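You operate a simulated robot arm through the tools that you are given. There is no shell and no other tool. Be economical: measure what you need, move in short steps, check, and stop when the job is done.

You are at the controls of a simulated robot arm. One attempt, no reset.

JOB
Switch off and unplug both shore lines, lay the plugs on the small shelf and slide the covers shut.
Fine: each knob goes to OFF before its plug comes out, and each cover shuts after.

It is judged by the outcome, as a careful person would: the job done as asked, and still so three seconds after it is handed in. It fails if anything else is knocked over, pushed out of place, dropped, spilled or broken. Lids that push on must go on centred and level and be pressed home; caps that screw on are set level and turned clockwise until they are tight.

ROBOT AND FRAMES
A 7-joint arm with a two-finger parallel gripper, fixed in place. Base frame: the origin is at the foot of the arm, x ahead of it, y to its left, z up. Readings come in m, rad, newtons and seconds.
With the tool pointing down near the work surface it reaches from about 0.1 to 0.34 m from the base axis. Its first joint turns from -2.007 to 2.007 rad. Payload 3.91 kg.
Tool frame: the origin (TCP) lies between the finger pads and is the grasp point; the fingertips stand 0.03 m ahead of it; z points along the fingers, y is the line along which they close. The gripper opens to 0.11 m. The fingers are 0.02 m wide and 0.01 m thick; the gripper's body (0.048 by 0.112 m) begins 0.055 m behind the TCP.
Orientation is that of the tool frame in the base frame, as a unit quaternion [x, y, z, w]. With the fingers straight down and closing along the base's y, the tool's x points along the base's -x, its y along +y and its z along -z.

CONTROLS
- The arm moves only by the tool servo_tool. Its argument "deltas" is a list of rows, each a list of 7 numbers: the turn, a rotation vector about the tool's x, y, z in units of 4 degrees (1.0 is 4 degrees), then the shift along the tool's x, y, z in units of 30 mm (1.0 is 30 mm), then the closure in counts, from 0 (fully open) to 255 (shut). In form: [[wx, wy, wz, dx, dy, dz, grip], ...]. A call has 1 to 8 rows; each row shifts and turns the commanded pose from where the row before left it, along the tool's axes as they then stand. A call with a number of a shift or a turn outside -1 to 1 is refused whole. Rows are played at 5 a second. More than 0.05 m and 0.15 rad between two rows, or a gripper value outside its range, and nothing of the call is played. Where a pose cannot be reached the arm comes as near as it can. A force on the tool above 40 N (or 10 N above the force at the start of the call, whichever is more), or a blocked arm, ends the call early, and 0.2 s more pass. The fingers move at their own pace (about 0.108 m/s each) and stop on an object; they squeeze with about 28 N. The grip force told is the motor's: it shows also when the fingers shut on nothing. Time passes only in rows, and 0.2 s behind the last, so rows that do not move let the fingers close. The reply holds the time, the measured pose of the TCP, the force on the tool along the base axes, the opening and the grip force, in the units named above and with some noise.
- Cameras (640 x 400 px; columns grow to the right, rows downward): "scene" is fixed at [0.0507, -0.4988, 1.6613]; the picture's right is [0.93, -0.36, 0.00], its down [-0.17, -0.43, -0.89] and it looks along [0.32, 0.83, -0.46] (base axes); focal length 366 px, centre (320, 200). "wrist" rides on the gripper at [-0.036, 0, -0.057] in the tool frame; the picture's right is [0.00, -1.00, 0.00], its down [0.97, 0.00, -0.24] and it looks along [0.24, 0.00, 0.97] (tool axes); focal length 218 px, centre (320, 200). There is no depth. A picture from a camera that has moved, and an enlarged one, comes with that camera's place and axes in the base frame and with its lens.
- capture(camera): a new picture of that camera. It takes no simulated time.
- move_column(by): slides the trunk up (or, below 0, down) by that many m; the arm rides with it, the base frame stays. It gives what a move gives, with no picture.
- enlarge(camera, box): a new picture of the part [left, top, right, bottom] of that camera's present view, enlarged. It takes no simulated time.
- close_job(): hands the job in; it is judged then, once.

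Work in short steps. Places have to be worked out from the pictures, the camera data and where the tool is seen: move nearer, look again, correct. Check each grasp and each placing, and mend what went wrong. You have 120 turns and 64 pictures in all, those below and enlarged ones among them. Open the gripper and draw the arm clear of the work before you hand the job in, unless the task says otherwise; then end with one line.

The tools are called after "Emit:" as name(argument=value, ...) on one line, values as JSON. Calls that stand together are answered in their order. servo_tool: Moves the arm, as the interface text tells. Its arguments: {"type":"object","properties":{"deltas":{"type":"array","items":{"type":"array","items":{"type":"number"}}}},"required":["deltas"]} The other tools are called the same way: move_column (by) slides the trunk up or down; capture (camera) takes a picture; enlarge (camera, box) takes an enlarged picture of a part of a camera's view; close_job () hands the job in.

At the start:

```text
t: 0.0
ee_pos: [0.2979, 0.3651, 1.4097]
ee_rot: [0.001, 1.0, 0.0, 0.0]
force: [-1.2, 1.0, 0.3]
finger_gap: 0.1101
grasp_force: 0.0
trunk travel left (down, up): [-0.925, 0.065]
```

scene: 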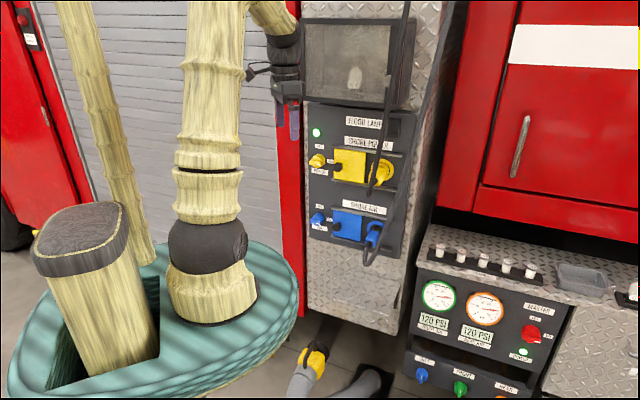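
wrist: 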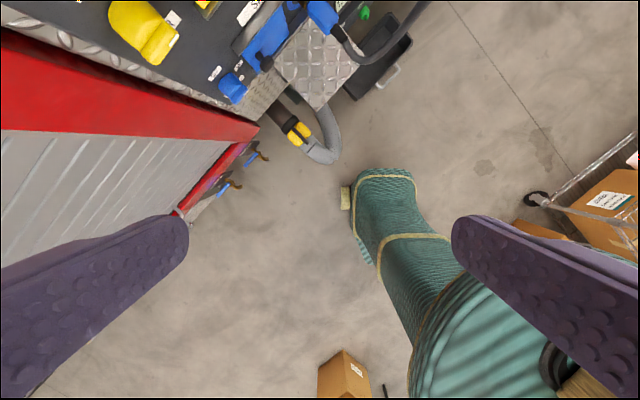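

The panel with two knobs, covers and plugs is ahead. I'll enlarge it in the scene view first.

Emit:
enlarge(camera="scene", box=[290, 90, 450, 290])

Emit:
enlarge(camera="scene", box=[400, 210, 640, 400])

Emit:
enlarge(camera="wrist", box=[80, 0, 480, 200])

```text
2.00 times, centred on (370, 190) of scene
camera zoom: at [0.0507, -0.4988, 1.6613], right [0.93, -0.36, 0.0], down [-0.17, -0.43, -0.89], along [0.32, 0.83, -0.46], focal length 732 px, centre (220, 220)
```

zoom: 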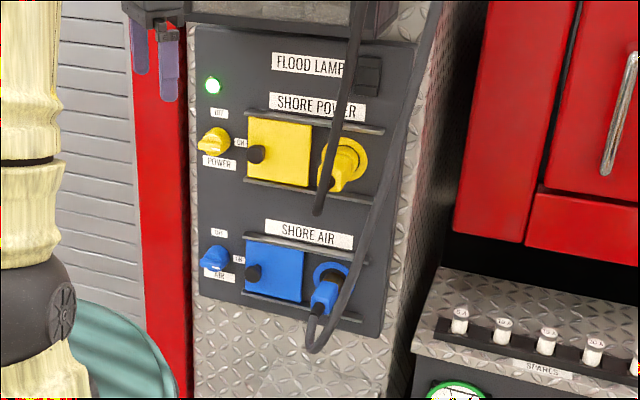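

```text
2.11 times, centred on (520, 305) of scene
camera zoom: at [0.0507, -0.4988, 1.6613], right [0.93, -0.36, 0.0], down [-0.17, -0.43, -0.89], along [0.32, 0.83, -0.46], focal length 770 px, centre (-101, -21)
```

zoom: 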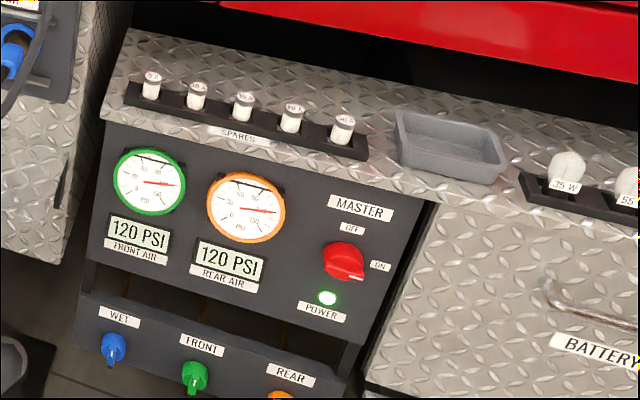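

```text
1.60 times, centred on (280, 100) of wrist
camera zoom: at [0.3322, 0.3655, 1.4666], right [0.0, -1.0, 0.0], down [-0.97, 0.0, 0.24], along [-0.24, 0.0, -0.97], focal length 349 px, centre (384, 360)
```

zoom: 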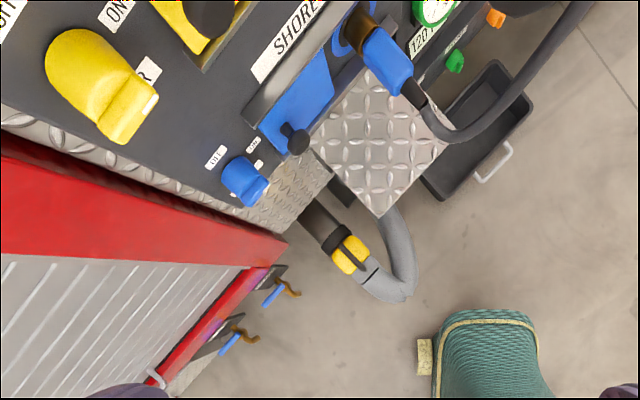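

The panel seems to be about 0.7 m out at azimuth ~40°, facing the base. I'll turn the tool towards it, yaw first, then pitch up to horizontal.

Emit:
servo_tool(deltas=[[0, 0, -1, 0, 0, 0, 0], [0, 0, -1, 0, 0, 0, 0], [0, 0, -1, 0, 0, 0, 0], [0, 0, -1, 0, 0, 0, 0], [0, 0, -1, 0, 0, 0, 0], [0, 0, -1, 0, 0, 0, 0], [0, 0, -1, 0, 0, 0, 0], [0, 0, -1, 0, 0, 0, 0]])

Emit:
servo_tool(deltas=[[0, 0, -1, 0, 0, 0, 0], [0, 0, -1, 0, 0, 0, 0], [0, -1, 0, 0, 0, 0, 0], [0, -1, 0, 0, 0, 0, 0], [0, -1, 0, 0, 0, 0, 0], [0, -1, 0, 0, 0, 0, 0], [0, -1, 0, 0, 0, 0, 0], [0, -1, 0, 0, 0, 0, 0]])

Emit:
servo_tool(deltas=[[0, -1, 0, 0, 0, 0, 0], [0, -1, 0, 0, 0, 0, 0], [0, -1, 0, 0, 0, 0, 0], [0, -1, 0, 0, 0, 0, 0], [0, -1, 0, 0, 0, 0, 0], [0, -1, 0, 0, 0, 0, 0], [0, -1, 0, 0, 0, 0, 0], [0, -1, 0, 0, 0, 0, 0]])

Emit:
servo_tool(deltas=[[0, -1, 0, 0, 0, 0, 0], [0, -1, 0, 0, 0, 0, 0], [0, -1, 0, 0, 0, 0, 0], [0, -1, 0, 0, 0, 0, 0], [0, -1, 0, 0, 0, 0, 0], [0, -1, 0, 0, 0, 0, 0], [0, -1, 0, 0, 0, 0, 0], [0, -1, 0, 0, 0, 0, 0]])

Emit:
capture(camera="wrist")

```text
t: 1.8
ee_pos: [0.2972, 0.3648, 1.4093]
ee_rot: [-0.277, 0.961, -0.001, 0.0]
force: [1.2, -0.2, -0.5]
finger_gap: 0.11
grasp_force: 0.1
trunk travel left (down, up): [-0.925, 0.065]
```

```text
t: 3.6
ee_pos: [0.2973, 0.3645, 1.4097]
ee_rot: [-0.334, 0.919, 0.071, 0.197]
force: [0.0, -0.1, -0.3]
finger_gap: 0.11
grasp_force: 0.2
trunk travel left (down, up): [-0.925, 0.065]
```

```text
t: 5.4
ee_pos: [0.2971, 0.3649, 1.4105]
ee_rot: [-0.302, 0.83, 0.161, 0.441]
force: [0.7, 0.2, -0.3]
finger_gap: 0.1101
grasp_force: 0.2
trunk travel left (down, up): [-0.925, 0.065]
```

```text
t: 7.2
ee_pos: [0.3049, 0.387, 1.4188]
ee_rot: [-0.246, 0.676, 0.238, 0.653]
force: [-0.3, -0.1, 0.0]
finger_gap: 0.11
grasp_force: 0.0
out of reach, approached as far as the arm can: row 5, 6, 7, 8
trunk travel left (down, up): [-0.925, 0.065]
```

```text
58 pictures are left
camera wrist: at [0.261, 0.3514, 1.4562], right [0.64, -0.77, 0.0], down [-0.21, -0.18, -0.96], along [0.74, 0.62, -0.27], focal length 218 px, centre (320, 200)
```

wrist: 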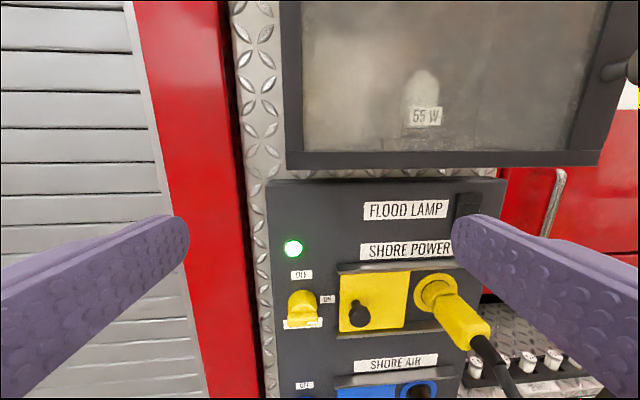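

The panel is almost frontal. I'll lower the trunk to bring the tool level with the yellow and blue rows.

Emit:
move_column(by=-0.26)

Emit:
capture(camera="wrist")

Emit:
capture(camera="scene")

```text
t: 9.9
ee_pos: [0.3045, 0.386, 1.1585]
ee_rot: [-0.246, 0.676, 0.237, 0.653]
force: [1.0, 0.0, 0.5]
finger_gap: 0.1099
grasp_force: 0.0
trunk travel left (down, up): [-0.665, 0.325]
```

```text
57 pictures are left
camera wrist: at [0.2606, 0.3507, 1.1964], right [0.64, -0.77, 0.0], down [-0.21, -0.18, -0.96], along [0.74, 0.62, -0.27], focal length 218 px, centre (320, 200)
```

wrist: 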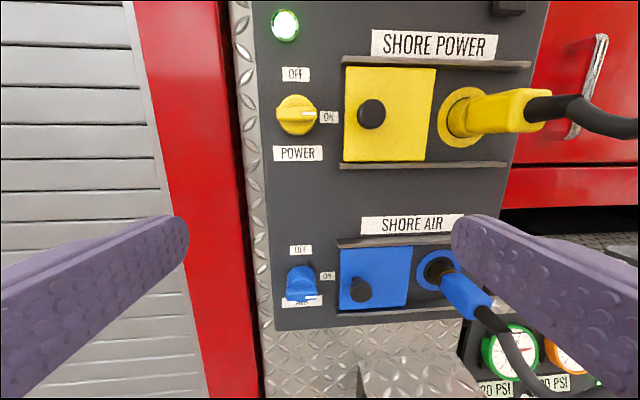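

```text
56 pictures are left
```

scene: 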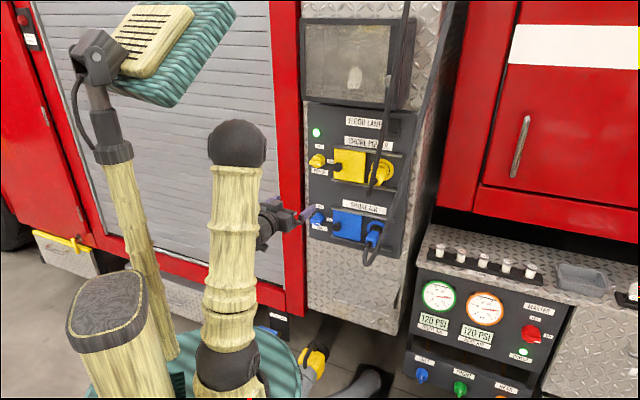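

Panel face is ~0.276 m from the camera (along azimuth 40°). I'll inspect the knobs and plugs closely.

Emit:
enlarge(camera="wrist", box=[260, 50, 420, 150])

Emit:
enlarge(camera="wrist", box=[270, 220, 530, 400])

```text
4.00 times, centred on (340, 100) of wrist
camera zoom: at [0.2606, 0.3507, 1.1964], right [0.64, -0.77, 0.0], down [-0.21, -0.18, -0.96], along [0.74, 0.62, -0.27], focal length 873 px, centre (240, 600)
```

zoom: 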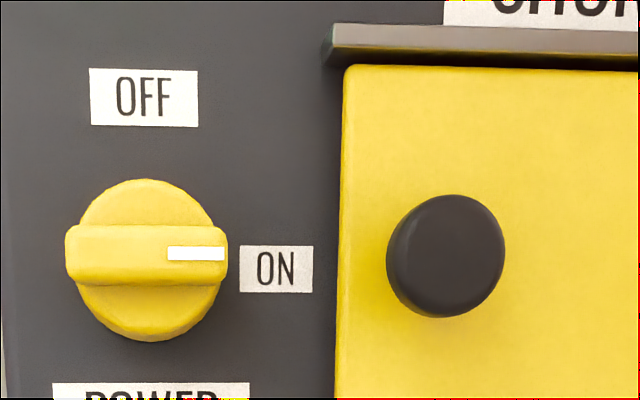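

```text
2.22 times, centred on (400, 310) of wrist
camera zoom: at [0.2606, 0.3507, 1.1964], right [0.64, -0.77, 0.0], down [-0.21, -0.18, -0.96], along [0.74, 0.62, -0.27], focal length 485 px, centre (142, -44)
```

zoom: 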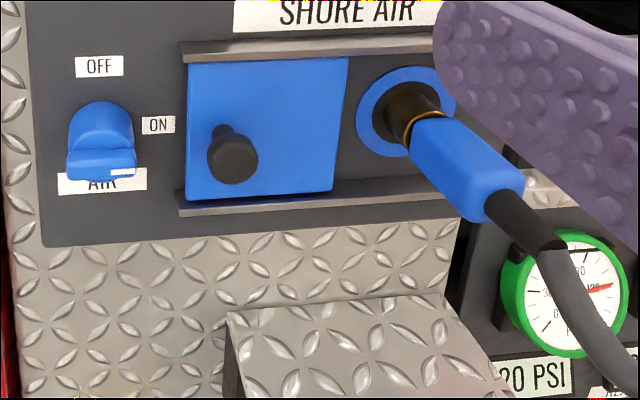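

Both knobs have a horizontal bar with the pointer at ON (right), so each needs a 90° counter-clockwise turn to OFF. I'll level the tool and roll it +90° so the fingers close vertically on the bar.

Emit:
servo_tool(deltas=[[0, -0.5, 0, 0, 0, 0, 0], [0, 0, 1, 0, 0, 0, 0], [0, 0, 1, 0, 0, 0, 0], [0, 0, 1, 0, 0, 0, 0], [0, 0, 1, 0, 0, 0, 0], [0, 0, 1, 0, 0, 0, 0], [0, 0, 1, 0, 0, 0, 0], [0, 0, 1, 0, 0, 0, 0]])

Emit:
servo_tool(deltas=[[0, 0, 1, 0, 0, 0, 0], [0, 0, 1, 0, 0, 0, 0], [0, 0, 1, 0, 0, 0, 0], [0, 0, 1, 0, 0, 0, 0], [0, 0, 1, 0, 0, 0, 0], [0, 0, 1, 0, 0, 0, 0], [0, 0, 1, 0, 0, 0, 0], [0, 0, 1, 0, 0, 0, 0]])

Emit:
servo_tool(deltas=[[0, 0, 1, 0, 0, 0, 0], [0, 0, 1, 0, 0, 0, 0], [0, 0, 1, 0, 0, 0, 0], [0, 0, 1, 0, 0, 0, 0], [0, 0, 1, 0, 0, 0, 0], [0, 0, 1, 0, 0, 0, 0], [0, 0, 1, 0, 0, 0, 0], [0, 0, 0.5, 0, 0, 0, 0]])

Emit:
capture(camera="wrist")

```text
t: 11.7
ee_pos: [0.3051, 0.3881, 1.1587]
ee_rot: [-0.073, 0.704, 0.396, 0.586]
force: [0.7, 0.1, -0.6]
finger_gap: 0.1099
grasp_force: 0.1
trunk travel left (down, up): [-0.665, 0.325]
```

```text
t: 13.5
ee_pos: [0.3062, 0.3868, 1.1579]
ee_rot: [0.124, 0.697, 0.541, 0.454]
force: [-0.8, -0.7, 0.6]
finger_gap: 0.1098
grasp_force: 0.0
trunk travel left (down, up): [-0.665, 0.325]
```

```text
t: 15.3
ee_pos: [0.3268, 0.3873, 1.1761]
ee_rot: [0.299, 0.642, 0.64, 0.298]
force: [0.4, -0.4, 0.6]
finger_gap: 0.1101
grasp_force: 0.0
out of reach, approached as far as the arm can: row 3, 4, 5, 6, 7, 8
trunk travel left (down, up): [-0.665, 0.325]
```

```text
53 pictures are left
camera wrist: at [0.3055, 0.325, 1.1765], right [0.0, 0.0, -1.0], down [-0.81, 0.59, 0.0], along [0.59, 0.81, -0.01], focal length 218 px, centre (320, 200)
```

wrist: 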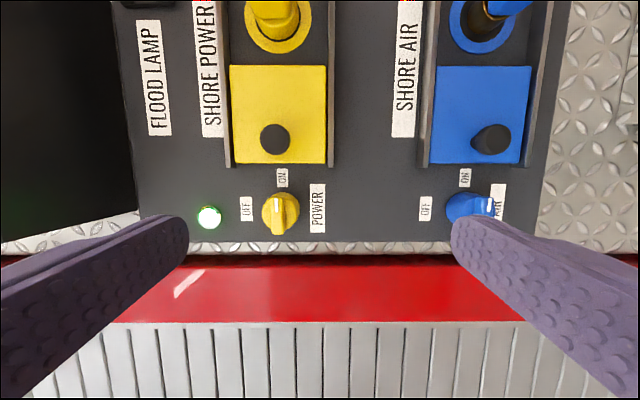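

Tool is now rolled with fingers vertical. I'll shift to the yellow knob's axis (left 41 mm, up 47 mm) and forward about 60 mm.

Emit:
servo_tool(deltas=[[0, 0, 0, 0.7, -0.8, 0, 100], [0, 0, 0, 0.67, -0.77, 0, 100], [0, 0, 0, 0, 0, 1, 100], [0, 0, 0, 0, 0, 1, 100], [0, 0, 0, 0, 0, 0, 100]])

Emit:
capture(camera="wrist")

```text
t: 16.5
ee_pos: [0.37, 0.438, 1.1912]
ee_rot: [0.299, 0.644, 0.638, 0.298]
force: [-0.5, 0.3, 0.4]
finger_gap: 0.0668
grasp_force: 0.0
out of reach, approached as far as the arm can: row 1, 2, 3, 4
trunk travel left (down, up): [-0.665, 0.325]
```

```text
52 pictures are left
camera wrist: at [0.3477, 0.3741, 1.1919], right [0.0, -0.01, -1.0], down [-0.81, 0.59, 0.0], along [0.59, 0.81, -0.01], focal length 218 px, centre (320, 200)
```

wrist: 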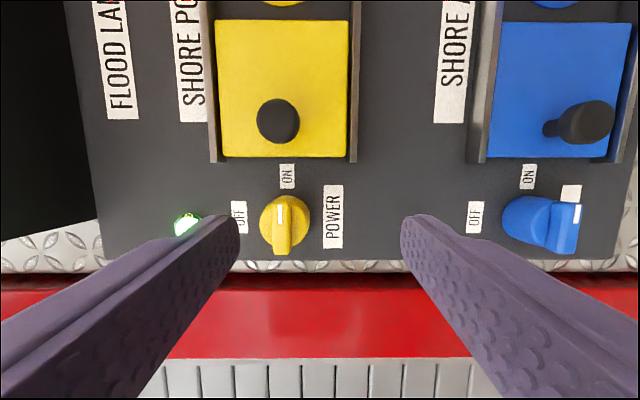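

The arm falls short in lateral and height. I'll raise the trunk 30 mm and continue forward to see if reach recovers.

Emit:
move_column(by=0.03)

Emit:
servo_tool(deltas=[[0, 0, 0, 0, 0, 0.8, 100], [0, 0, 0, 0, 0, 0, 100]])

```text
t: 17.2
ee_pos: [0.3698, 0.4382, 1.2218]
ee_rot: [0.3, 0.644, 0.638, 0.298]
force: [-0.5, -0.3, -0.3]
finger_gap: 0.0671
grasp_force: 0.1
trunk travel left (down, up): [-0.695, 0.295]
```

```text
t: 17.8
ee_pos: [0.3882, 0.4531, 1.2222]
ee_rot: [0.299, 0.646, 0.636, 0.298]
force: [0.7, 0.5, 0.2]
finger_gap: 0.0669
grasp_force: 0.0
trunk travel left (down, up): [-0.695, 0.295]
```

Reach is fine now, and the command follows the actual pose. Shift left 30 mm.

Emit:
servo_tool(deltas=[[0, 0, 0, 0.5, 0, 0, 100], [0, 0, 0, 0.5, 0, 0, 100], [0, 0, 0, 0, 0, 0, 100]])

Emit:
capture(camera="wrist")

```text
t: 18.6
ee_pos: [0.3686, 0.4749, 1.2273]
ee_rot: [0.299, 0.648, 0.635, 0.297]
force: [0.7, 0.1, 0.4]
finger_gap: 0.0669
grasp_force: 0.1
out of reach, approached as far as the arm can: row 1, 2
trunk travel left (down, up): [-0.695, 0.295]
```

```text
51 pictures are left
camera wrist: at [0.3467, 0.4109, 1.2278], right [-0.01, -0.01, -1.0], down [-0.81, 0.59, 0.0], along [0.59, 0.81, -0.02], focal length 218 px, centre (320, 200)
```

wrist: 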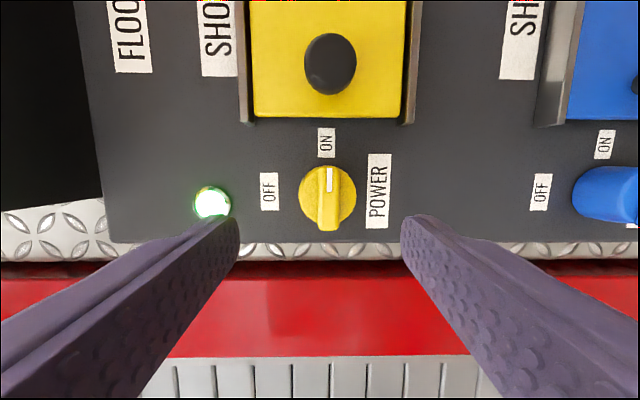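

Aligned laterally. I'll go down 7 mm and forward ~48 mm, then look.

Emit:
servo_tool(deltas=[[0, 0, 0, 0, 0.23, 0.5, 100], [0, 0, 0, 0, 0, 0.6, 100], [0, 0, 0, 0, 0, 0.5, 100], [0, 0, 0, 0, 0, 0, 100]])

Emit:
capture(camera="wrist")

```text
t: 19.6
ee_pos: [0.4054, 0.5052, 1.2345]
ee_rot: [0.299, 0.647, 0.635, 0.298]
force: [0.9, -0.6, 0.0]
finger_gap: 0.0667
grasp_force: 0.0
trunk travel left (down, up): [-0.695, 0.295]
```

```text
50 pictures are left
camera wrist: at [0.3837, 0.4416, 1.2351], right [-0.01, -0.01, -1.0], down [-0.81, 0.59, 0.0], along [0.59, 0.81, -0.02], focal length 218 px, centre (320, 200)
```

wrist: 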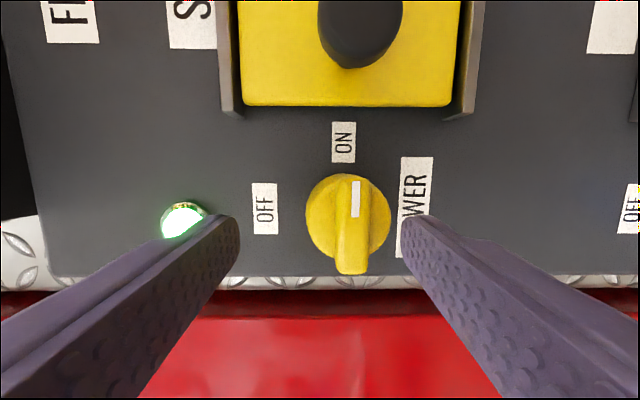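

Height ended at 1.2345, knob bar is ~15 mm lower. Correct down 14.5 mm.

Emit:
servo_tool(deltas=[[0, 0, 0, 0, 0.25, 0, 100], [0, 0, 0, 0, 0.23, 0, 100], [0, 0, 0, 0, 0, 0, 100]])

Emit:
capture(camera="wrist")

```text
t: 20.4
ee_pos: [0.4049, 0.506, 1.2475]
ee_rot: [0.3, 0.644, 0.637, 0.297]
force: [0.5, -1.1, -3.5]
finger_gap: 0.0685
grasp_force: 1.7
trunk travel left (down, up): [-0.695, 0.295]
```

```text
49 pictures are left
camera wrist: at [0.3838, 0.4423, 1.2482], right [-0.01, -0.01, -1.0], down [-0.81, 0.59, 0.0], along [0.59, 0.81, -0.01], focal length 218 px, centre (320, 200)
```

wrist: 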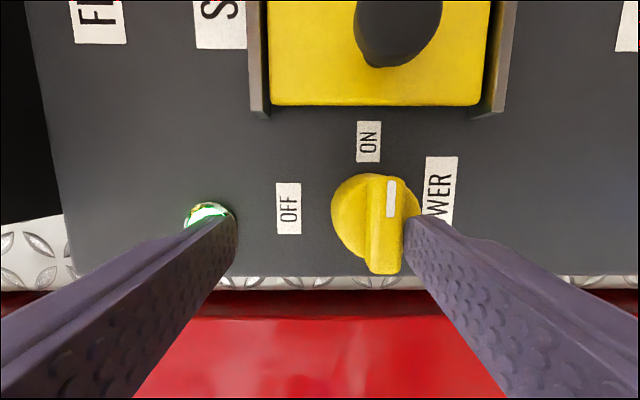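

I had the sign wrong: tool y points up here, and the lower finger is lightly touching the bar. Move down 28 mm.

Emit:
servo_tool(deltas=[[0, 0, 0, 0, -0.5, 0, 100], [0, 0, 0, 0, -0.45, 0, 100], [0, 0, 0, 0, 0, 0, 100]])

Emit:
capture(camera="wrist")

```text
t: 21.2
ee_pos: [0.4055, 0.5022, 1.2316]
ee_rot: [0.299, 0.648, 0.634, 0.297]
force: [0.0, -0.9, -0.1]
finger_gap: 0.067
grasp_force: 0.0
out of reach, approached as far as the arm can: row 2
trunk travel left (down, up): [-0.695, 0.295]
```

```text
48 pictures are left
camera wrist: at [0.3842, 0.4385, 1.2327], right [-0.01, -0.02, -1.0], down [-0.81, 0.59, 0.0], along [0.59, 0.81, -0.02], focal length 218 px, centre (320, 200)
```

wrist: 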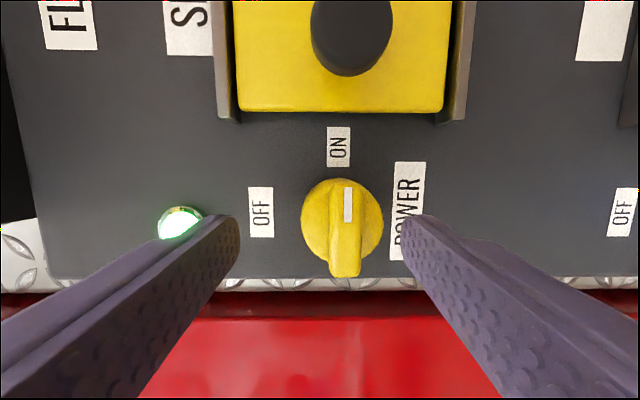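

Downward arm travel is limited here, so I lower the trunk 12 mm instead.

Emit:
move_column(by=-0.012)

Emit:
capture(camera="wrist")

```text
t: 21.8
ee_pos: [0.4056, 0.5024, 1.2195]
ee_rot: [0.3, 0.648, 0.634, 0.297]
force: [0.2, -1.2, 0.4]
finger_gap: 0.0668
grasp_force: 0.0
trunk travel left (down, up): [-0.683, 0.307]
```

```text
47 pictures are left
camera wrist: at [0.384, 0.4384, 1.2207], right [-0.01, -0.02, -1.0], down [-0.81, 0.59, 0.0], along [0.59, 0.81, -0.02], focal length 218 px, centre (320, 200)
```

wrist: 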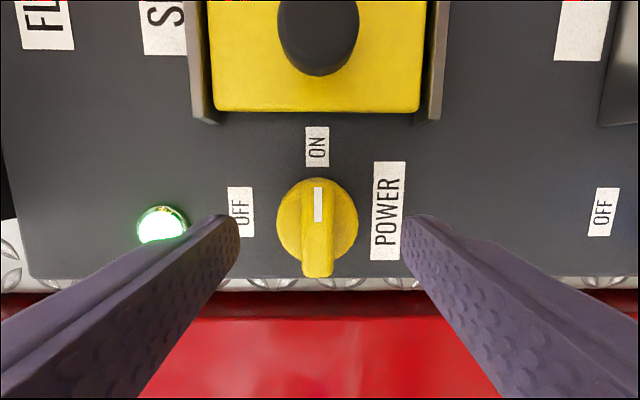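

Bar is centred between the fingers. Go forward 10 mm and close.

Emit:
servo_tool(deltas=[[0, 0, 0, 0, 0, 0.17, 100], [0, 0, 0, 0, 0, 0.17, 100], [0, 0, 0, 0, 0, 0, 180], [0, 0, 0, 0, 0, 0, 255], [0, 0, 0, 0, 0, 0, 255]])

Emit:
capture(camera="wrist")

```text
t: 23.0
ee_pos: [0.4131, 0.509, 1.2203]
ee_rot: [0.299, 0.647, 0.635, 0.297]
force: [4.1, 6.1, 10.3]
finger_gap: 0.0385
grasp_force: 45.2
trunk travel left (down, up): [-0.683, 0.307]
```

```text
46 pictures are left
camera wrist: at [0.3924, 0.4453, 1.2217], right [-0.01, -0.02, -1.0], down [-0.81, 0.59, 0.0], along [0.59, 0.81, -0.02], focal length 218 px, centre (320, 200)
```

wrist: 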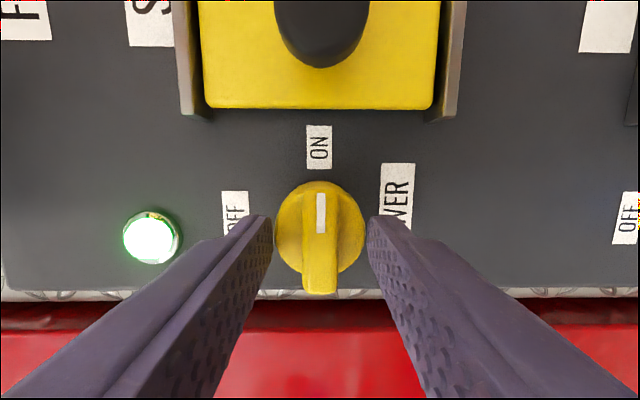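

Fingers closed on the round disc (38 mm), not on the bar. Open, back off 7 mm and close on the bar.

Emit:
servo_tool(deltas=[[0, 0, 0, 0, 0, 0, 130], [0, 0, 0, 0, 0, 0, 130], [0, 0, 0, 0, 0, -0.24, 130], [0, 0, 0, 0, 0, 0, 180], [0, 0, 0, 0, 0, 0, 255], [0, 0, 0, 0, 0, 0, 255]])

```text
t: 24.4
ee_pos: [0.4092, 0.5036, 1.2205]
ee_rot: [0.299, 0.648, 0.634, 0.297]
force: [4.1, 5.6, 11.2]
finger_gap: 0.0138
grasp_force: 44.8
trunk travel left (down, up): [-0.683, 0.307]
```

Gripping the bar (14 mm). Now turn counter-clockwise in steps, watching forces.

Emit:
servo_tool(deltas=[[0, 0, -1, 0, 0, 0, 255], [0, 0, -1, 0, 0, 0, 255], [0, 0, -1, 0, 0, 0, 255], [0, 0, -1, 0, 0, 0, 255], [0, 0, -1, 0, 0, 0, 255], [0, 0, -1, 0, 0, 0, 255]])

Emit:
capture(camera="wrist")

```text
t: 25.8
ee_pos: [0.4076, 0.5043, 1.2205]
ee_rot: [0.158, 0.696, 0.558, 0.424]
force: [2.1, 4.6, 12.3]
finger_gap: 0.0141
grasp_force: 45.1
trunk travel left (down, up): [-0.683, 0.307]
```

```text
45 pictures are left
camera wrist: at [0.3844, 0.443, 1.2359], right [0.25, -0.33, -0.91], down [-0.76, 0.52, -0.4], along [0.6, 0.79, -0.12], focal length 218 px, centre (320, 200)
```

wrist: 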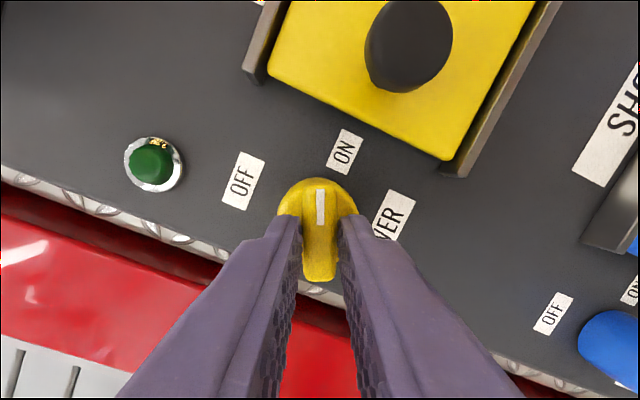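

The knob turns and the lamp has gone dark. Continue to the full 90°.

Emit:
servo_tool(deltas=[[0, 0, -1, 0, 0, 0, 255], [0, 0, -1, 0, 0, 0, 255], [0, 0, -1, 0, 0, 0, 255], [0, 0, -1, 0, 0, 0, 255], [0, 0, -1, 0, 0, 0, 255], [0, 0, -1, 0, 0, 0, 255], [0, 0, -1, 0, 0, 0, 255], [0, 0, -1, 0, 0, 0, 255]])

Emit:
servo_tool(deltas=[[0, 0, -1, 0, 0, 0, 255], [0, 0, -1, 0, 0, 0, 255], [0, 0, -1, 0, 0, 0, 255], [0, 0, -1, 0, 0, 0, 255], [0, 0, -1, 0, 0, 0, 255], [0, 0, -1, 0, 0, 0, 255], [0, 0, -1, 0, 0, 0, 255], [0, 0, -1, 0, 0, 0, 255]])

Emit:
capture(camera="wrist")

```text
t: 27.6
ee_pos: [0.4085, 0.5037, 1.2198]
ee_rot: [-0.04, 0.712, 0.42, 0.561]
force: [4.2, 6.3, 11.6]
finger_gap: 0.0144
grasp_force: 45.1
trunk travel left (down, up): [-0.683, 0.307]
```

```text
t: 29.4
ee_pos: [0.4084, 0.5036, 1.2185]
ee_rot: [-0.235, 0.674, 0.249, 0.654]
force: [0.5, -3.9, 2.2]
finger_gap: 0.0142
grasp_force: 44.8
trunk travel left (down, up): [-0.683, 0.307]
```

```text
44 pictures are left
camera wrist: at [0.3644, 0.4668, 1.2564], right [0.64, -0.77, -0.03], down [-0.22, -0.15, -0.97], along [0.73, 0.63, -0.26], focal length 218 px, centre (320, 200)
```

wrist: 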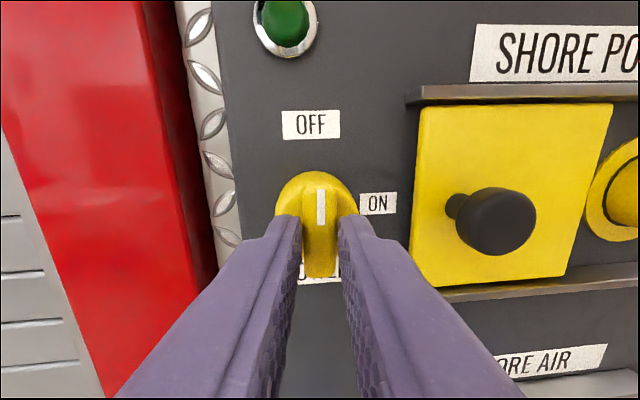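

Pointer is at OFF. Release, back off 90 mm and move right to look at the yellow plug.

Emit:
servo_tool(deltas=[[0, 0, 0, 0, 0, 0, 150], [0, 0, 0, 0, 0, 0, 150], [0, 0, 0, 0, 0, -1, 150], [0, 0, 0, 0, 0, -1, 150], [0, 0, 0, 0, 0, -1, 60], [0, 0, 0, 0, 0, -1, 0], [0, 0, 0, 0, -1, 0, 0], [0, 0, 0, 0, -1, 0, 0]])

Emit:
capture(camera="wrist")

Emit:
capture(camera="scene")

```text
t: 31.2
ee_pos: [0.3556, 0.3802, 1.2181]
ee_rot: [-0.235, 0.674, 0.25, 0.655]
force: [-0.7, -0.1, -0.2]
finger_gap: 0.1099
grasp_force: 0.0
trunk travel left (down, up): [-0.683, 0.307]
```

```text
43 pictures are left
camera wrist: at [0.3122, 0.3435, 1.2563], right [0.64, -0.77, -0.03], down [-0.22, -0.14, -0.97], along [0.73, 0.63, -0.26], focal length 218 px, centre (320, 200)
```

wrist: 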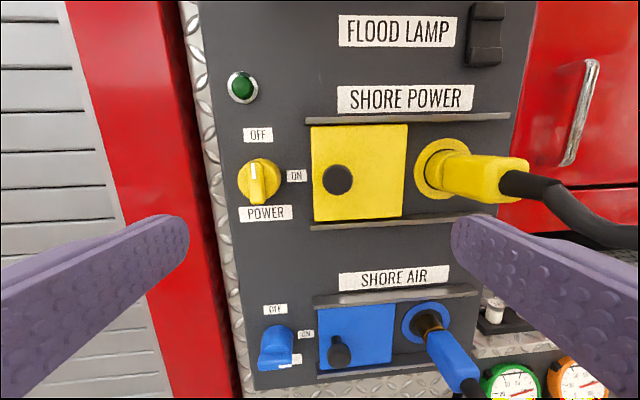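

```text
42 pictures are left
```

scene: 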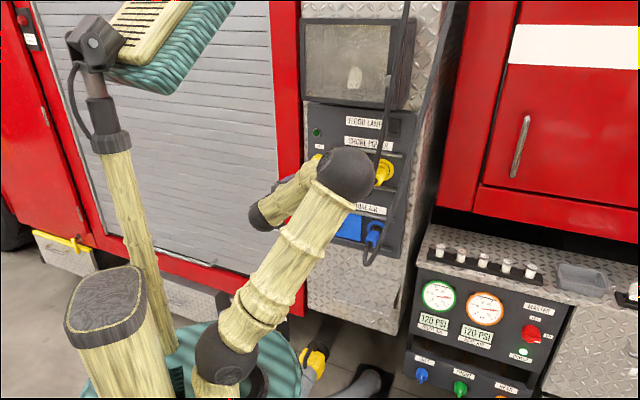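

I'll look at the yellow plug and its cable route in detail before approaching.

Emit:
enlarge(camera="scene", box=[340, 120, 440, 280])

Emit:
enlarge(camera="wrist", box=[400, 100, 640, 260])

```text
2.50 times, centred on (390, 200) of scene
camera zoom: at [0.0507, -0.4988, 1.6613], right [0.93, -0.36, 0.0], down [-0.17, -0.43, -0.89], along [0.32, 0.83, -0.46], focal length 915 px, centre (145, 200)
```

zoom: 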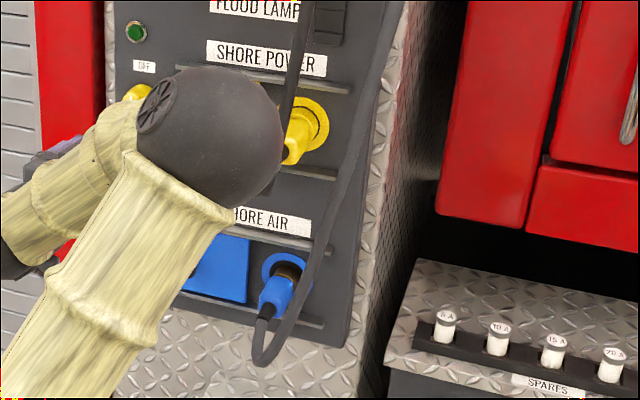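

```text
2.50 times, centred on (520, 180) of wrist
camera zoom: at [0.3122, 0.3435, 1.2563], right [0.64, -0.77, -0.03], down [-0.22, -0.14, -0.97], along [0.73, 0.63, -0.26], focal length 546 px, centre (-180, 250)
```

zoom: 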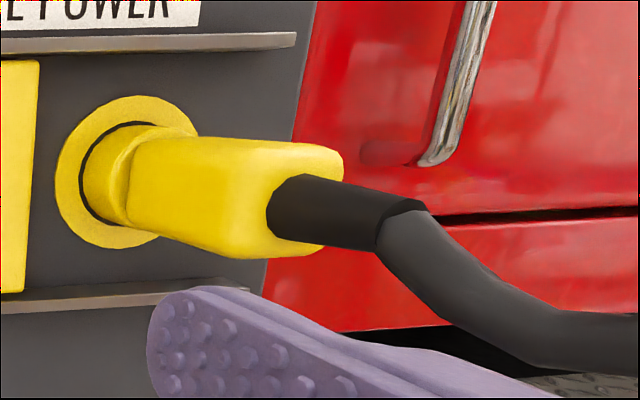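

The cable rises just right-front of the plug. The shelf is at z≈0.85, below the blue plug, so blue goes first: its knob next. I'll lower the trunk, move left and forward, and roll +90° again.

Emit:
move_column(by=-0.235)

Emit:
servo_tool(deltas=[[0, 0, 0, 0, 1, 0, 100], [0, 0, 0, 0, 1, 0, 100], [0, 0, 0, 0, 0, 1, 100], [0, 0, 0, 0, 0, 1, 100], [0, 0, 1, 0, 0, 0.3, 100], [0, 0, 1, 0, 0, 0, 100], [0, 0, 1, 0, 0, 0, 100], [0, 0, 1, 0, 0, 0, 100]])

Emit:
servo_tool(deltas=[[0, 0, 1, 0, 0, 0, 100], [0, 0, 1, 0, 0, 0, 100], [0, 0, 1, 0, 0, 0, 100], [0, 0, 1, 0, 0, 0, 100], [0, 0, 1, 0, 0, 0, 100], [0, 0, 1, 0, 0, 0, 100], [0, 0, 1, 0, 0, 0, 100], [0, 0, 1, 0, 0, 0, 100]])

Emit:
servo_tool(deltas=[[0, 0, 1, 0, 0, 0, 100], [0, 0, 1, 0, 0, 0, 100], [0, 0, 1, 0, 0, 0, 100], [0, 0, 1, 0, 0, 0, 100], [0, 0, 1, 0, 0, 0, 100], [0, 0, 1, 0, 0, 0, 100], [0, 0, 1, 0, 0, 0, 100], [0, 0, 1, 0, 0, 0, 100]])

Emit:
servo_tool(deltas=[[0, 0, 1, 0, 0, 0, 100], [0, 0, 1, 0, 0, 0, 100], [0, 0, 0, 0, 0, 0, 100]])

Emit:
capture(camera="wrist")

```text
t: 33.7
ee_pos: [0.3563, 0.3797, 0.9848]
ee_rot: [-0.235, 0.674, 0.25, 0.654]
force: [-0.6, -0.8, -0.5]
finger_gap: 0.11
grasp_force: 0.0
trunk travel left (down, up): [-0.448, 0.542]
```

```text
t: 35.5
ee_pos: [0.3706, 0.4713, 0.9845]
ee_rot: [-0.139, 0.7, 0.339, 0.613]
force: [0.0, -0.2, 0.8]
finger_gap: 0.0667
grasp_force: 0.2
trunk travel left (down, up): [-0.448, 0.542]
```

```text
t: 37.3
ee_pos: [0.3686, 0.472, 0.9846]
ee_rot: [0.059, 0.711, 0.495, 0.496]
force: [-0.7, -0.4, -0.3]
finger_gap: 0.067
grasp_force: 0.1
trunk travel left (down, up): [-0.448, 0.542]
```

```text
t: 39.1
ee_pos: [0.3702, 0.4716, 0.9828]
ee_rot: [0.254, 0.667, 0.611, 0.341]
force: [-1.3, 0.1, 0.0]
finger_gap: 0.0667
grasp_force: 0.1
trunk travel left (down, up): [-0.448, 0.542]
```

```text
t: 39.9
ee_pos: [0.3703, 0.4714, 0.9845]
ee_rot: [0.3, 0.648, 0.634, 0.298]
force: [0.3, -0.1, 0.1]
finger_gap: 0.0668
grasp_force: 0.0
trunk travel left (down, up): [-0.448, 0.542]
```

```text
39 pictures are left
camera wrist: at [0.3481, 0.4077, 0.9857], right [-0.01, -0.02, -1.0], down [-0.81, 0.59, 0.0], along [0.59, 0.81, -0.02], focal length 218 px, centre (320, 200)
```

wrist: 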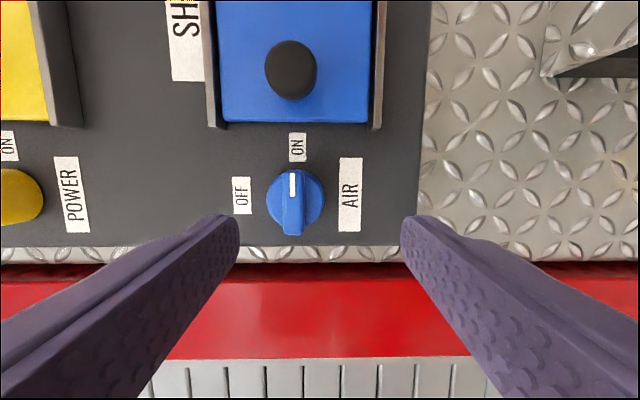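

Blue knob is ~15 mm above the tool axis. Raise 15.5 mm, go forward 50 mm and close on the bar.

Emit:
servo_tool(deltas=[[0, 0, 0, 0, 0.52, 0, 110], [0, 0, 0, 0, 0, 0.8, 110], [0, 0, 0, 0, 0, 0.87, 110], [0, 0, 0, 0, 0, 0, 110]])

Emit:
capture(camera="wrist")

```text
t: 40.9
ee_pos: [0.4087, 0.5054, 0.9999]
ee_rot: [0.299, 0.647, 0.635, 0.298]
force: [0.4, 0.7, -0.2]
finger_gap: 0.0622
grasp_force: 0.1
trunk travel left (down, up): [-0.448, 0.542]
```

```text
38 pictures are left
camera wrist: at [0.3876, 0.4405, 1.0005], right [-0.01, -0.02, -1.0], down [-0.81, 0.59, 0.0], along [0.59, 0.81, -0.02], focal length 218 px, centre (320, 200)
```

wrist: 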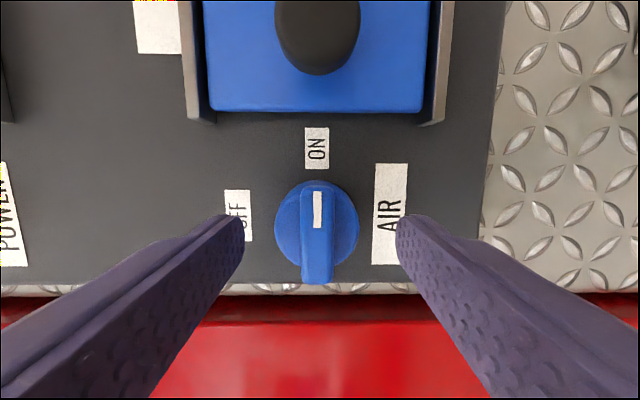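

Same alignment as the yellow knob. Close on the bar and check the gap.

Emit:
servo_tool(deltas=[[0, 0, 0, 0, 0, 0, 180], [0, 0, 0, 0, 0, 0, 255], [0, 0, 0, 0, 0, 0, 255]])

```text
t: 41.7
ee_pos: [0.4094, 0.5039, 1.0005]
ee_rot: [0.299, 0.647, 0.635, 0.297]
force: [4.9, 6.6, 9.2]
finger_gap: 0.014
grasp_force: 44.6
trunk travel left (down, up): [-0.448, 0.542]
```

Bar gripped (14 mm). Turn 90° counter-clockwise.

Emit:
servo_tool(deltas=[[0, 0, -1, 0, 0, 0, 255], [0, 0, -1, 0, 0, 0, 255], [0, 0, -1, 0, 0, 0, 255], [0, 0, -1, 0, 0, 0, 255], [0, 0, -1, 0, 0, 0, 255], [0, 0, -1, 0, 0, 0, 255], [0, 0, -1, 0, 0, 0, 255]])

Emit:
servo_tool(deltas=[[0, 0, -1, 0, 0, 0, 255], [0, 0, -1, 0, 0, 0, 255], [0, 0, -1, 0, 0, 0, 255], [0, 0, -1, 0, 0, 0, 255], [0, 0, -1, 0, 0, 0, 255], [0, 0, -1, 0, 0, 0, 255], [0, 0, -1, 0, 0, 0, 255], [0, 0, -1, 0, 0, 0, 255]])

Emit:
servo_tool(deltas=[[0, 0, -1, 0, 0, 0, 255], [0, 0, -1, 0, 0, 0, 255], [0, 0, -1, 0, 0, 0, 255], [0, 0, -1, 0, 0, 0, 255], [0, 0, -1, 0, 0, 0, 255], [0, 0, -1, 0, 0, 0, 255], [0, 0, -1, 0, 0, 0, 255]])

Emit:
capture(camera="wrist")

```text
t: 43.3
ee_pos: [0.4096, 0.5034, 0.9998]
ee_rot: [0.134, 0.7, 0.544, 0.443]
force: [12.0, 12.2, 20.4]
finger_gap: 0.0144
grasp_force: 44.5
trunk travel left (down, up): [-0.448, 0.542]
```

```text
t: 45.1
ee_pos: [0.4089, 0.5037, 0.9999]
ee_rot: [-0.064, 0.71, 0.401, 0.575]
force: [8.2, 6.1, 17.1]
finger_gap: 0.0143
grasp_force: 45.2
trunk travel left (down, up): [-0.448, 0.542]
```

```text
t: 46.7
ee_pos: [0.4074, 0.5026, 0.9995]
ee_rot: [-0.235, 0.674, 0.249, 0.655]
force: [3.5, 0.7, 11.0]
finger_gap: 0.0143
grasp_force: 45.5
trunk travel left (down, up): [-0.448, 0.542]
```

```text
37 pictures are left
camera wrist: at [0.3643, 0.4667, 1.0365], right [0.64, -0.77, -0.03], down [-0.22, -0.14, -0.97], along [0.74, 0.63, -0.26], focal length 218 px, centre (320, 200)
```

wrist: 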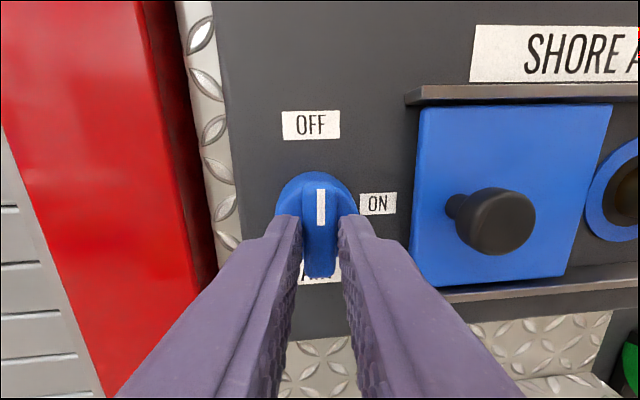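

Blue knob is at OFF. Release, back off, level the roll and move right by 90 mm.

Emit:
servo_tool(deltas=[[0, 0, 0, 0, 0, 0, 150], [0, 0, 0, 0, 0, 0, 150], [0, 0, 0, 0, 0, -1, 150], [0, 0, 0, 0, 0, -1, 150], [0, 0, 0, 0, 0, -1, 120], [0, 0, 0, 0, 0, -1, 120], [0, 0, -0.5, 0, 0, -1, 120], [0, 0, 0, 0, -1, 0, 120]])

Emit:
servo_tool(deltas=[[0, 0, 0, -1, -1, 0, 100], [0, 0, 0, -1, -1, 0, 100], [0, 1, 0, 0, 0, 0, 100], [0, 1, 0, 0, 0, 0, 100], [0, 1, 0, 0, 0, 0, 100], [0, 1, 0, 0, 0, 0, 100], [0, 1, 0, 0, 0, 0, 100], [0, 1, 0, 0, 0, 0, 100]])

Emit:
capture(camera="wrist")

```text
t: 48.5
ee_pos: [0.3132, 0.3834, 1.0027]
ee_rot: [-0.246, 0.669, 0.239, 0.659]
force: [-0.5, 0.9, 0.5]
finger_gap: 0.0579
grasp_force: 0.0
trunk travel left (down, up): [-0.448, 0.542]
```

```text
t: 50.3
ee_pos: [0.3516, 0.3396, 1.0629]
ee_rot: [-0.29, 0.792, 0.181, 0.505]
force: [-0.2, -0.3, 0.3]
finger_gap: 0.067
grasp_force: 0.0
trunk travel left (down, up): [-0.448, 0.542]
```

```text
36 pictures are left
camera wrist: at [0.3226, 0.3171, 1.1194], right [0.64, -0.76, 0.01], down [-0.48, -0.41, -0.78], along [0.6, 0.5, -0.63], focal length 218 px, centre (320, 200)
```

wrist: 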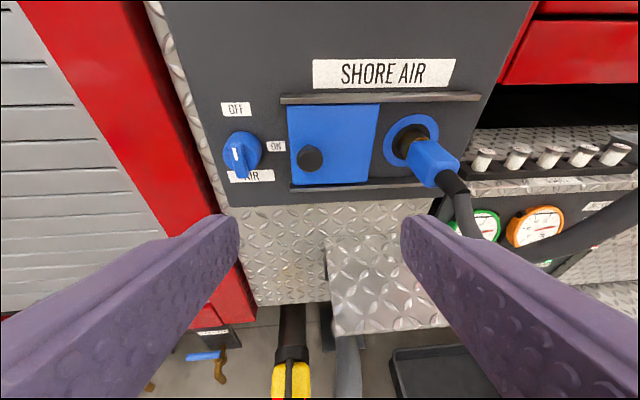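

Plug axis is at about s=0.606–0.70, w≈0.072, z≈1.005 (panel coordinates). Pitch down to ~49° and move to a pre-grasp point above and in front of the blue plug.

Emit:
servo_tool(deltas=[[0, 1, 0, 0, 0, 0, 100], [0, 1, 0, 0, 0, 0, 100], [0, 1, 0, 0, 0, 0, 100], [0, 1, 0, 0, 0, 0, 100], [0, 1, 0, 0, 0, 0, 100], [0, 1, 0, 0, 0, 0, 100], [0, 0, 0, -0.9, -0.9, 0, 100], [0, 0, 0, -0.9, -0.9, 0, 100]])

Emit:
servo_tool(deltas=[[0, 0, 0, -0.55, -0.9, 0, 100], [0, 0, 0, 0, -0.8, 0.5, 100], [0, 0, 0, 0, 0, 0, 100]])

Emit:
capture(camera="wrist")

Emit:
capture(camera="scene")

```text
t: 52.1
ee_pos: [0.4189, 0.3255, 1.098]
ee_rot: [-0.322, 0.88, 0.117, 0.329]
force: [-0.1, 0.4, 0.7]
finger_gap: 0.0669
grasp_force: 0.0
trunk travel left (down, up): [-0.448, 0.542]
```

```text
t: 52.9
ee_pos: [0.469, 0.3, 1.0977]
ee_rot: [-0.321, 0.88, 0.117, 0.33]
force: [0.3, -0.2, 0.2]
finger_gap: 0.0669
grasp_force: 0.2
trunk travel left (down, up): [-0.448, 0.542]
```

```text
35 pictures are left
camera wrist: at [0.4593, 0.2943, 1.1641], right [0.64, -0.77, 0.01], down [-0.68, -0.58, -0.46], along [0.35, 0.29, -0.89], focal length 218 px, centre (320, 200)
```

wrist: 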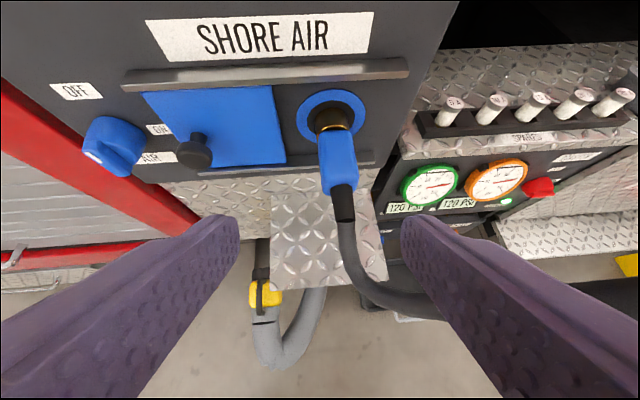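

```text
34 pictures are left
```

scene: 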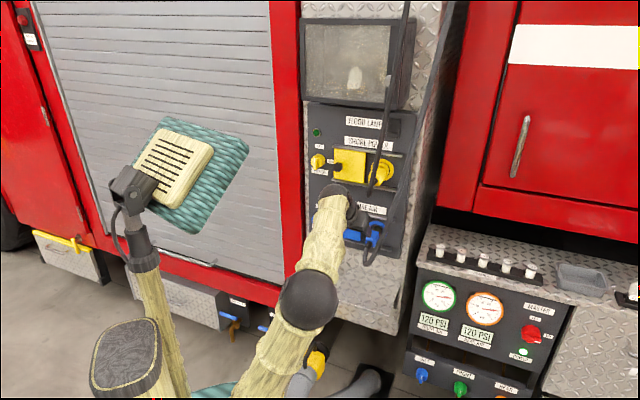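

The plug line and rails show the panel heading is ~43.6°, so I'll correct yaw by +3.6°. The plug end triangulates to (0.539, 0.338, 1.008). Shift right 20 mm, then advance 80 mm and look.

Emit:
servo_tool(deltas=[[-0.59, 0, -0.68, 0, 0, 0, 100], [0, 0, 0, -0.47, -0.67, 0, 100], [0, 0, 0, 0, 0, 0.9, 100], [0, 0, 0, 0, 0, 0.9, 100], [0, 0, 0, 0, 0, 0.9, 100], [0, 0, 0, 0, 0, 0, 100]])

Emit:
capture(camera="wrist")

```text
t: 54.3
ee_pos: [0.5285, 0.3301, 1.0463]
ee_rot: [-0.349, 0.87, 0.127, 0.325]
force: [-0.4, -0.2, -0.9]
finger_gap: 0.0666
grasp_force: 0.1
trunk travel left (down, up): [-0.448, 0.542]
```

```text
33 pictures are left
camera wrist: at [0.52, 0.3229, 1.1134], right [0.69, -0.72, 0.01], down [-0.64, -0.62, -0.45], along [0.33, 0.31, -0.89], focal length 218 px, centre (320, 200)
```

wrist: 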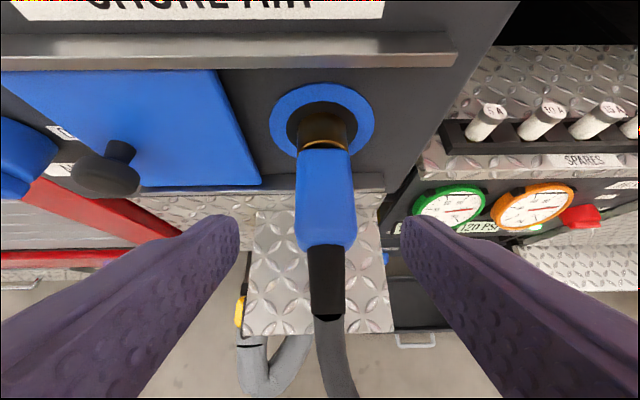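

Centred on the plug. Advance 51 mm and close.

Emit:
servo_tool(deltas=[[0, 0, 0, 0, 0, 0.85, 100], [0, 0, 0, 0, -0.03, 0.85, 100], [0, 0, 0, 0, 0, 0, 100], [0, 0, 0, 0, 0, 0, 180], [0, 0, 0, 0, 0, 0, 255], [0, 0, 0, 0, 0, 0, 255]])

Emit:
capture(camera="wrist")

```text
t: 55.7
ee_pos: [0.5539, 0.3508, 1.008]
ee_rot: [-0.35, 0.869, 0.128, 0.325]
force: [-0.1, 0.5, 0.0]
finger_gap: 0.032
grasp_force: 27.8
trunk travel left (down, up): [-0.448, 0.542]
```

```text
32 pictures are left
camera wrist: at [0.5442, 0.3458, 1.0744], right [0.69, -0.72, 0.01], down [-0.64, -0.62, -0.45], along [0.33, 0.31, -0.89], focal length 218 px, centre (320, 200)
```

wrist: 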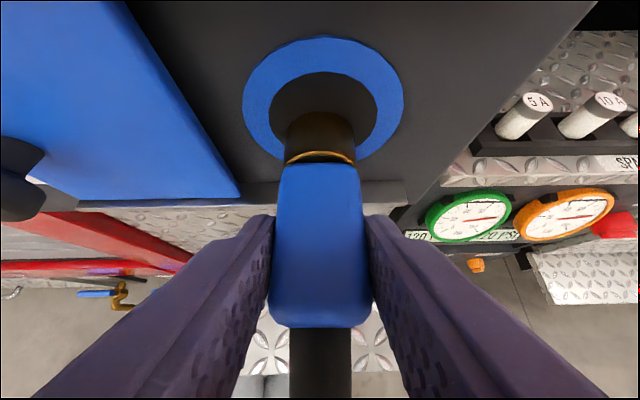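

Grip is good. Pull straight out along the socket axis.

Emit:
servo_tool(deltas=[[0, 0, 0, 0.25, 0, -0.22, 255], [0, 0, 0, 0.25, 0, -0.22, 255], [0, 0, 0, 0.25, 0, -0.22, 255], [0, 0, 0, 0.25, 0, -0.22, 255]])

Emit:
capture(camera="wrist")

```text
t: 56.7
ee_pos: [0.5237, 0.3252, 1.0074]
ee_rot: [-0.349, 0.869, 0.128, 0.326]
force: [-0.6, -0.5, 0.8]
finger_gap: 0.0319
grasp_force: 28.6
trunk travel left (down, up): [-0.448, 0.542]
```

```text
31 pictures are left
camera wrist: at [0.5147, 0.3178, 1.0742], right [0.69, -0.72, 0.01], down [-0.64, -0.62, -0.45], along [0.33, 0.31, -0.89], focal length 218 px, centre (320, 200)
```

wrist: 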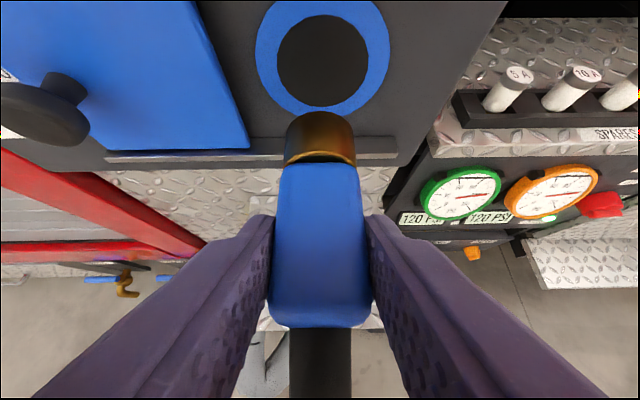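

The blue plug is out. Pull back another 30 mm, then lower the trunk 90 mm and view the shelf.

Emit:
servo_tool(deltas=[[0, 0, 0, 0.4, 0, -0.33, 255], [0, 0, 0, 0.4, 0, -0.33, 255], [0, 0, 0, 0, 0, 0, 255]])

Emit:
move_column(by=-0.09)

Emit:
capture(camera="wrist")

Emit:
capture(camera="scene")

```text
t: 57.5
ee_pos: [0.503, 0.3021, 1.0067]
ee_rot: [-0.349, 0.869, 0.127, 0.326]
force: [-0.1, -0.8, -0.3]
finger_gap: 0.0316
grasp_force: 28.0
trunk travel left (down, up): [-0.448, 0.542]
```

```text
t: 58.7
ee_pos: [0.5017, 0.3033, 0.9193]
ee_rot: [-0.349, 0.869, 0.128, 0.325]
force: [-0.2, 0.8, 0.3]
finger_gap: 0.0317
grasp_force: 27.9
trunk travel left (down, up): [-0.358, 0.632]
```

```text
30 pictures are left
camera wrist: at [0.4927, 0.2962, 0.9839], right [0.69, -0.72, 0.01], down [-0.64, -0.62, -0.45], along [0.33, 0.31, -0.89], focal length 218 px, centre (320, 200)
```

wrist: 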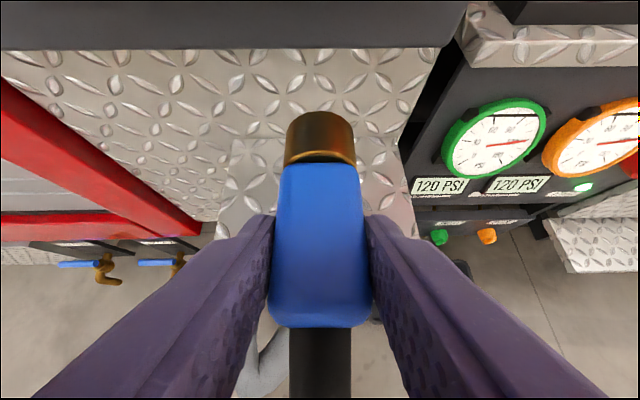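

```text
29 pictures are left
```

scene: 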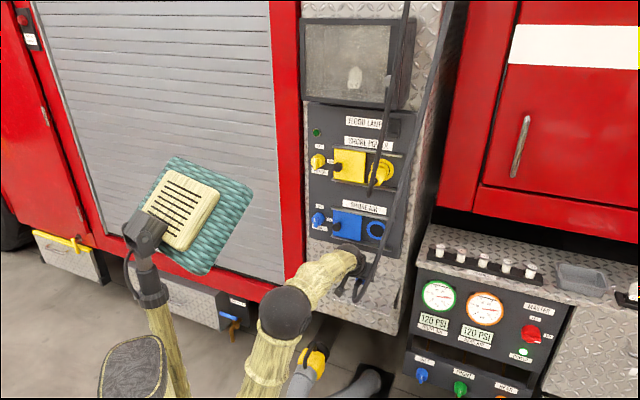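

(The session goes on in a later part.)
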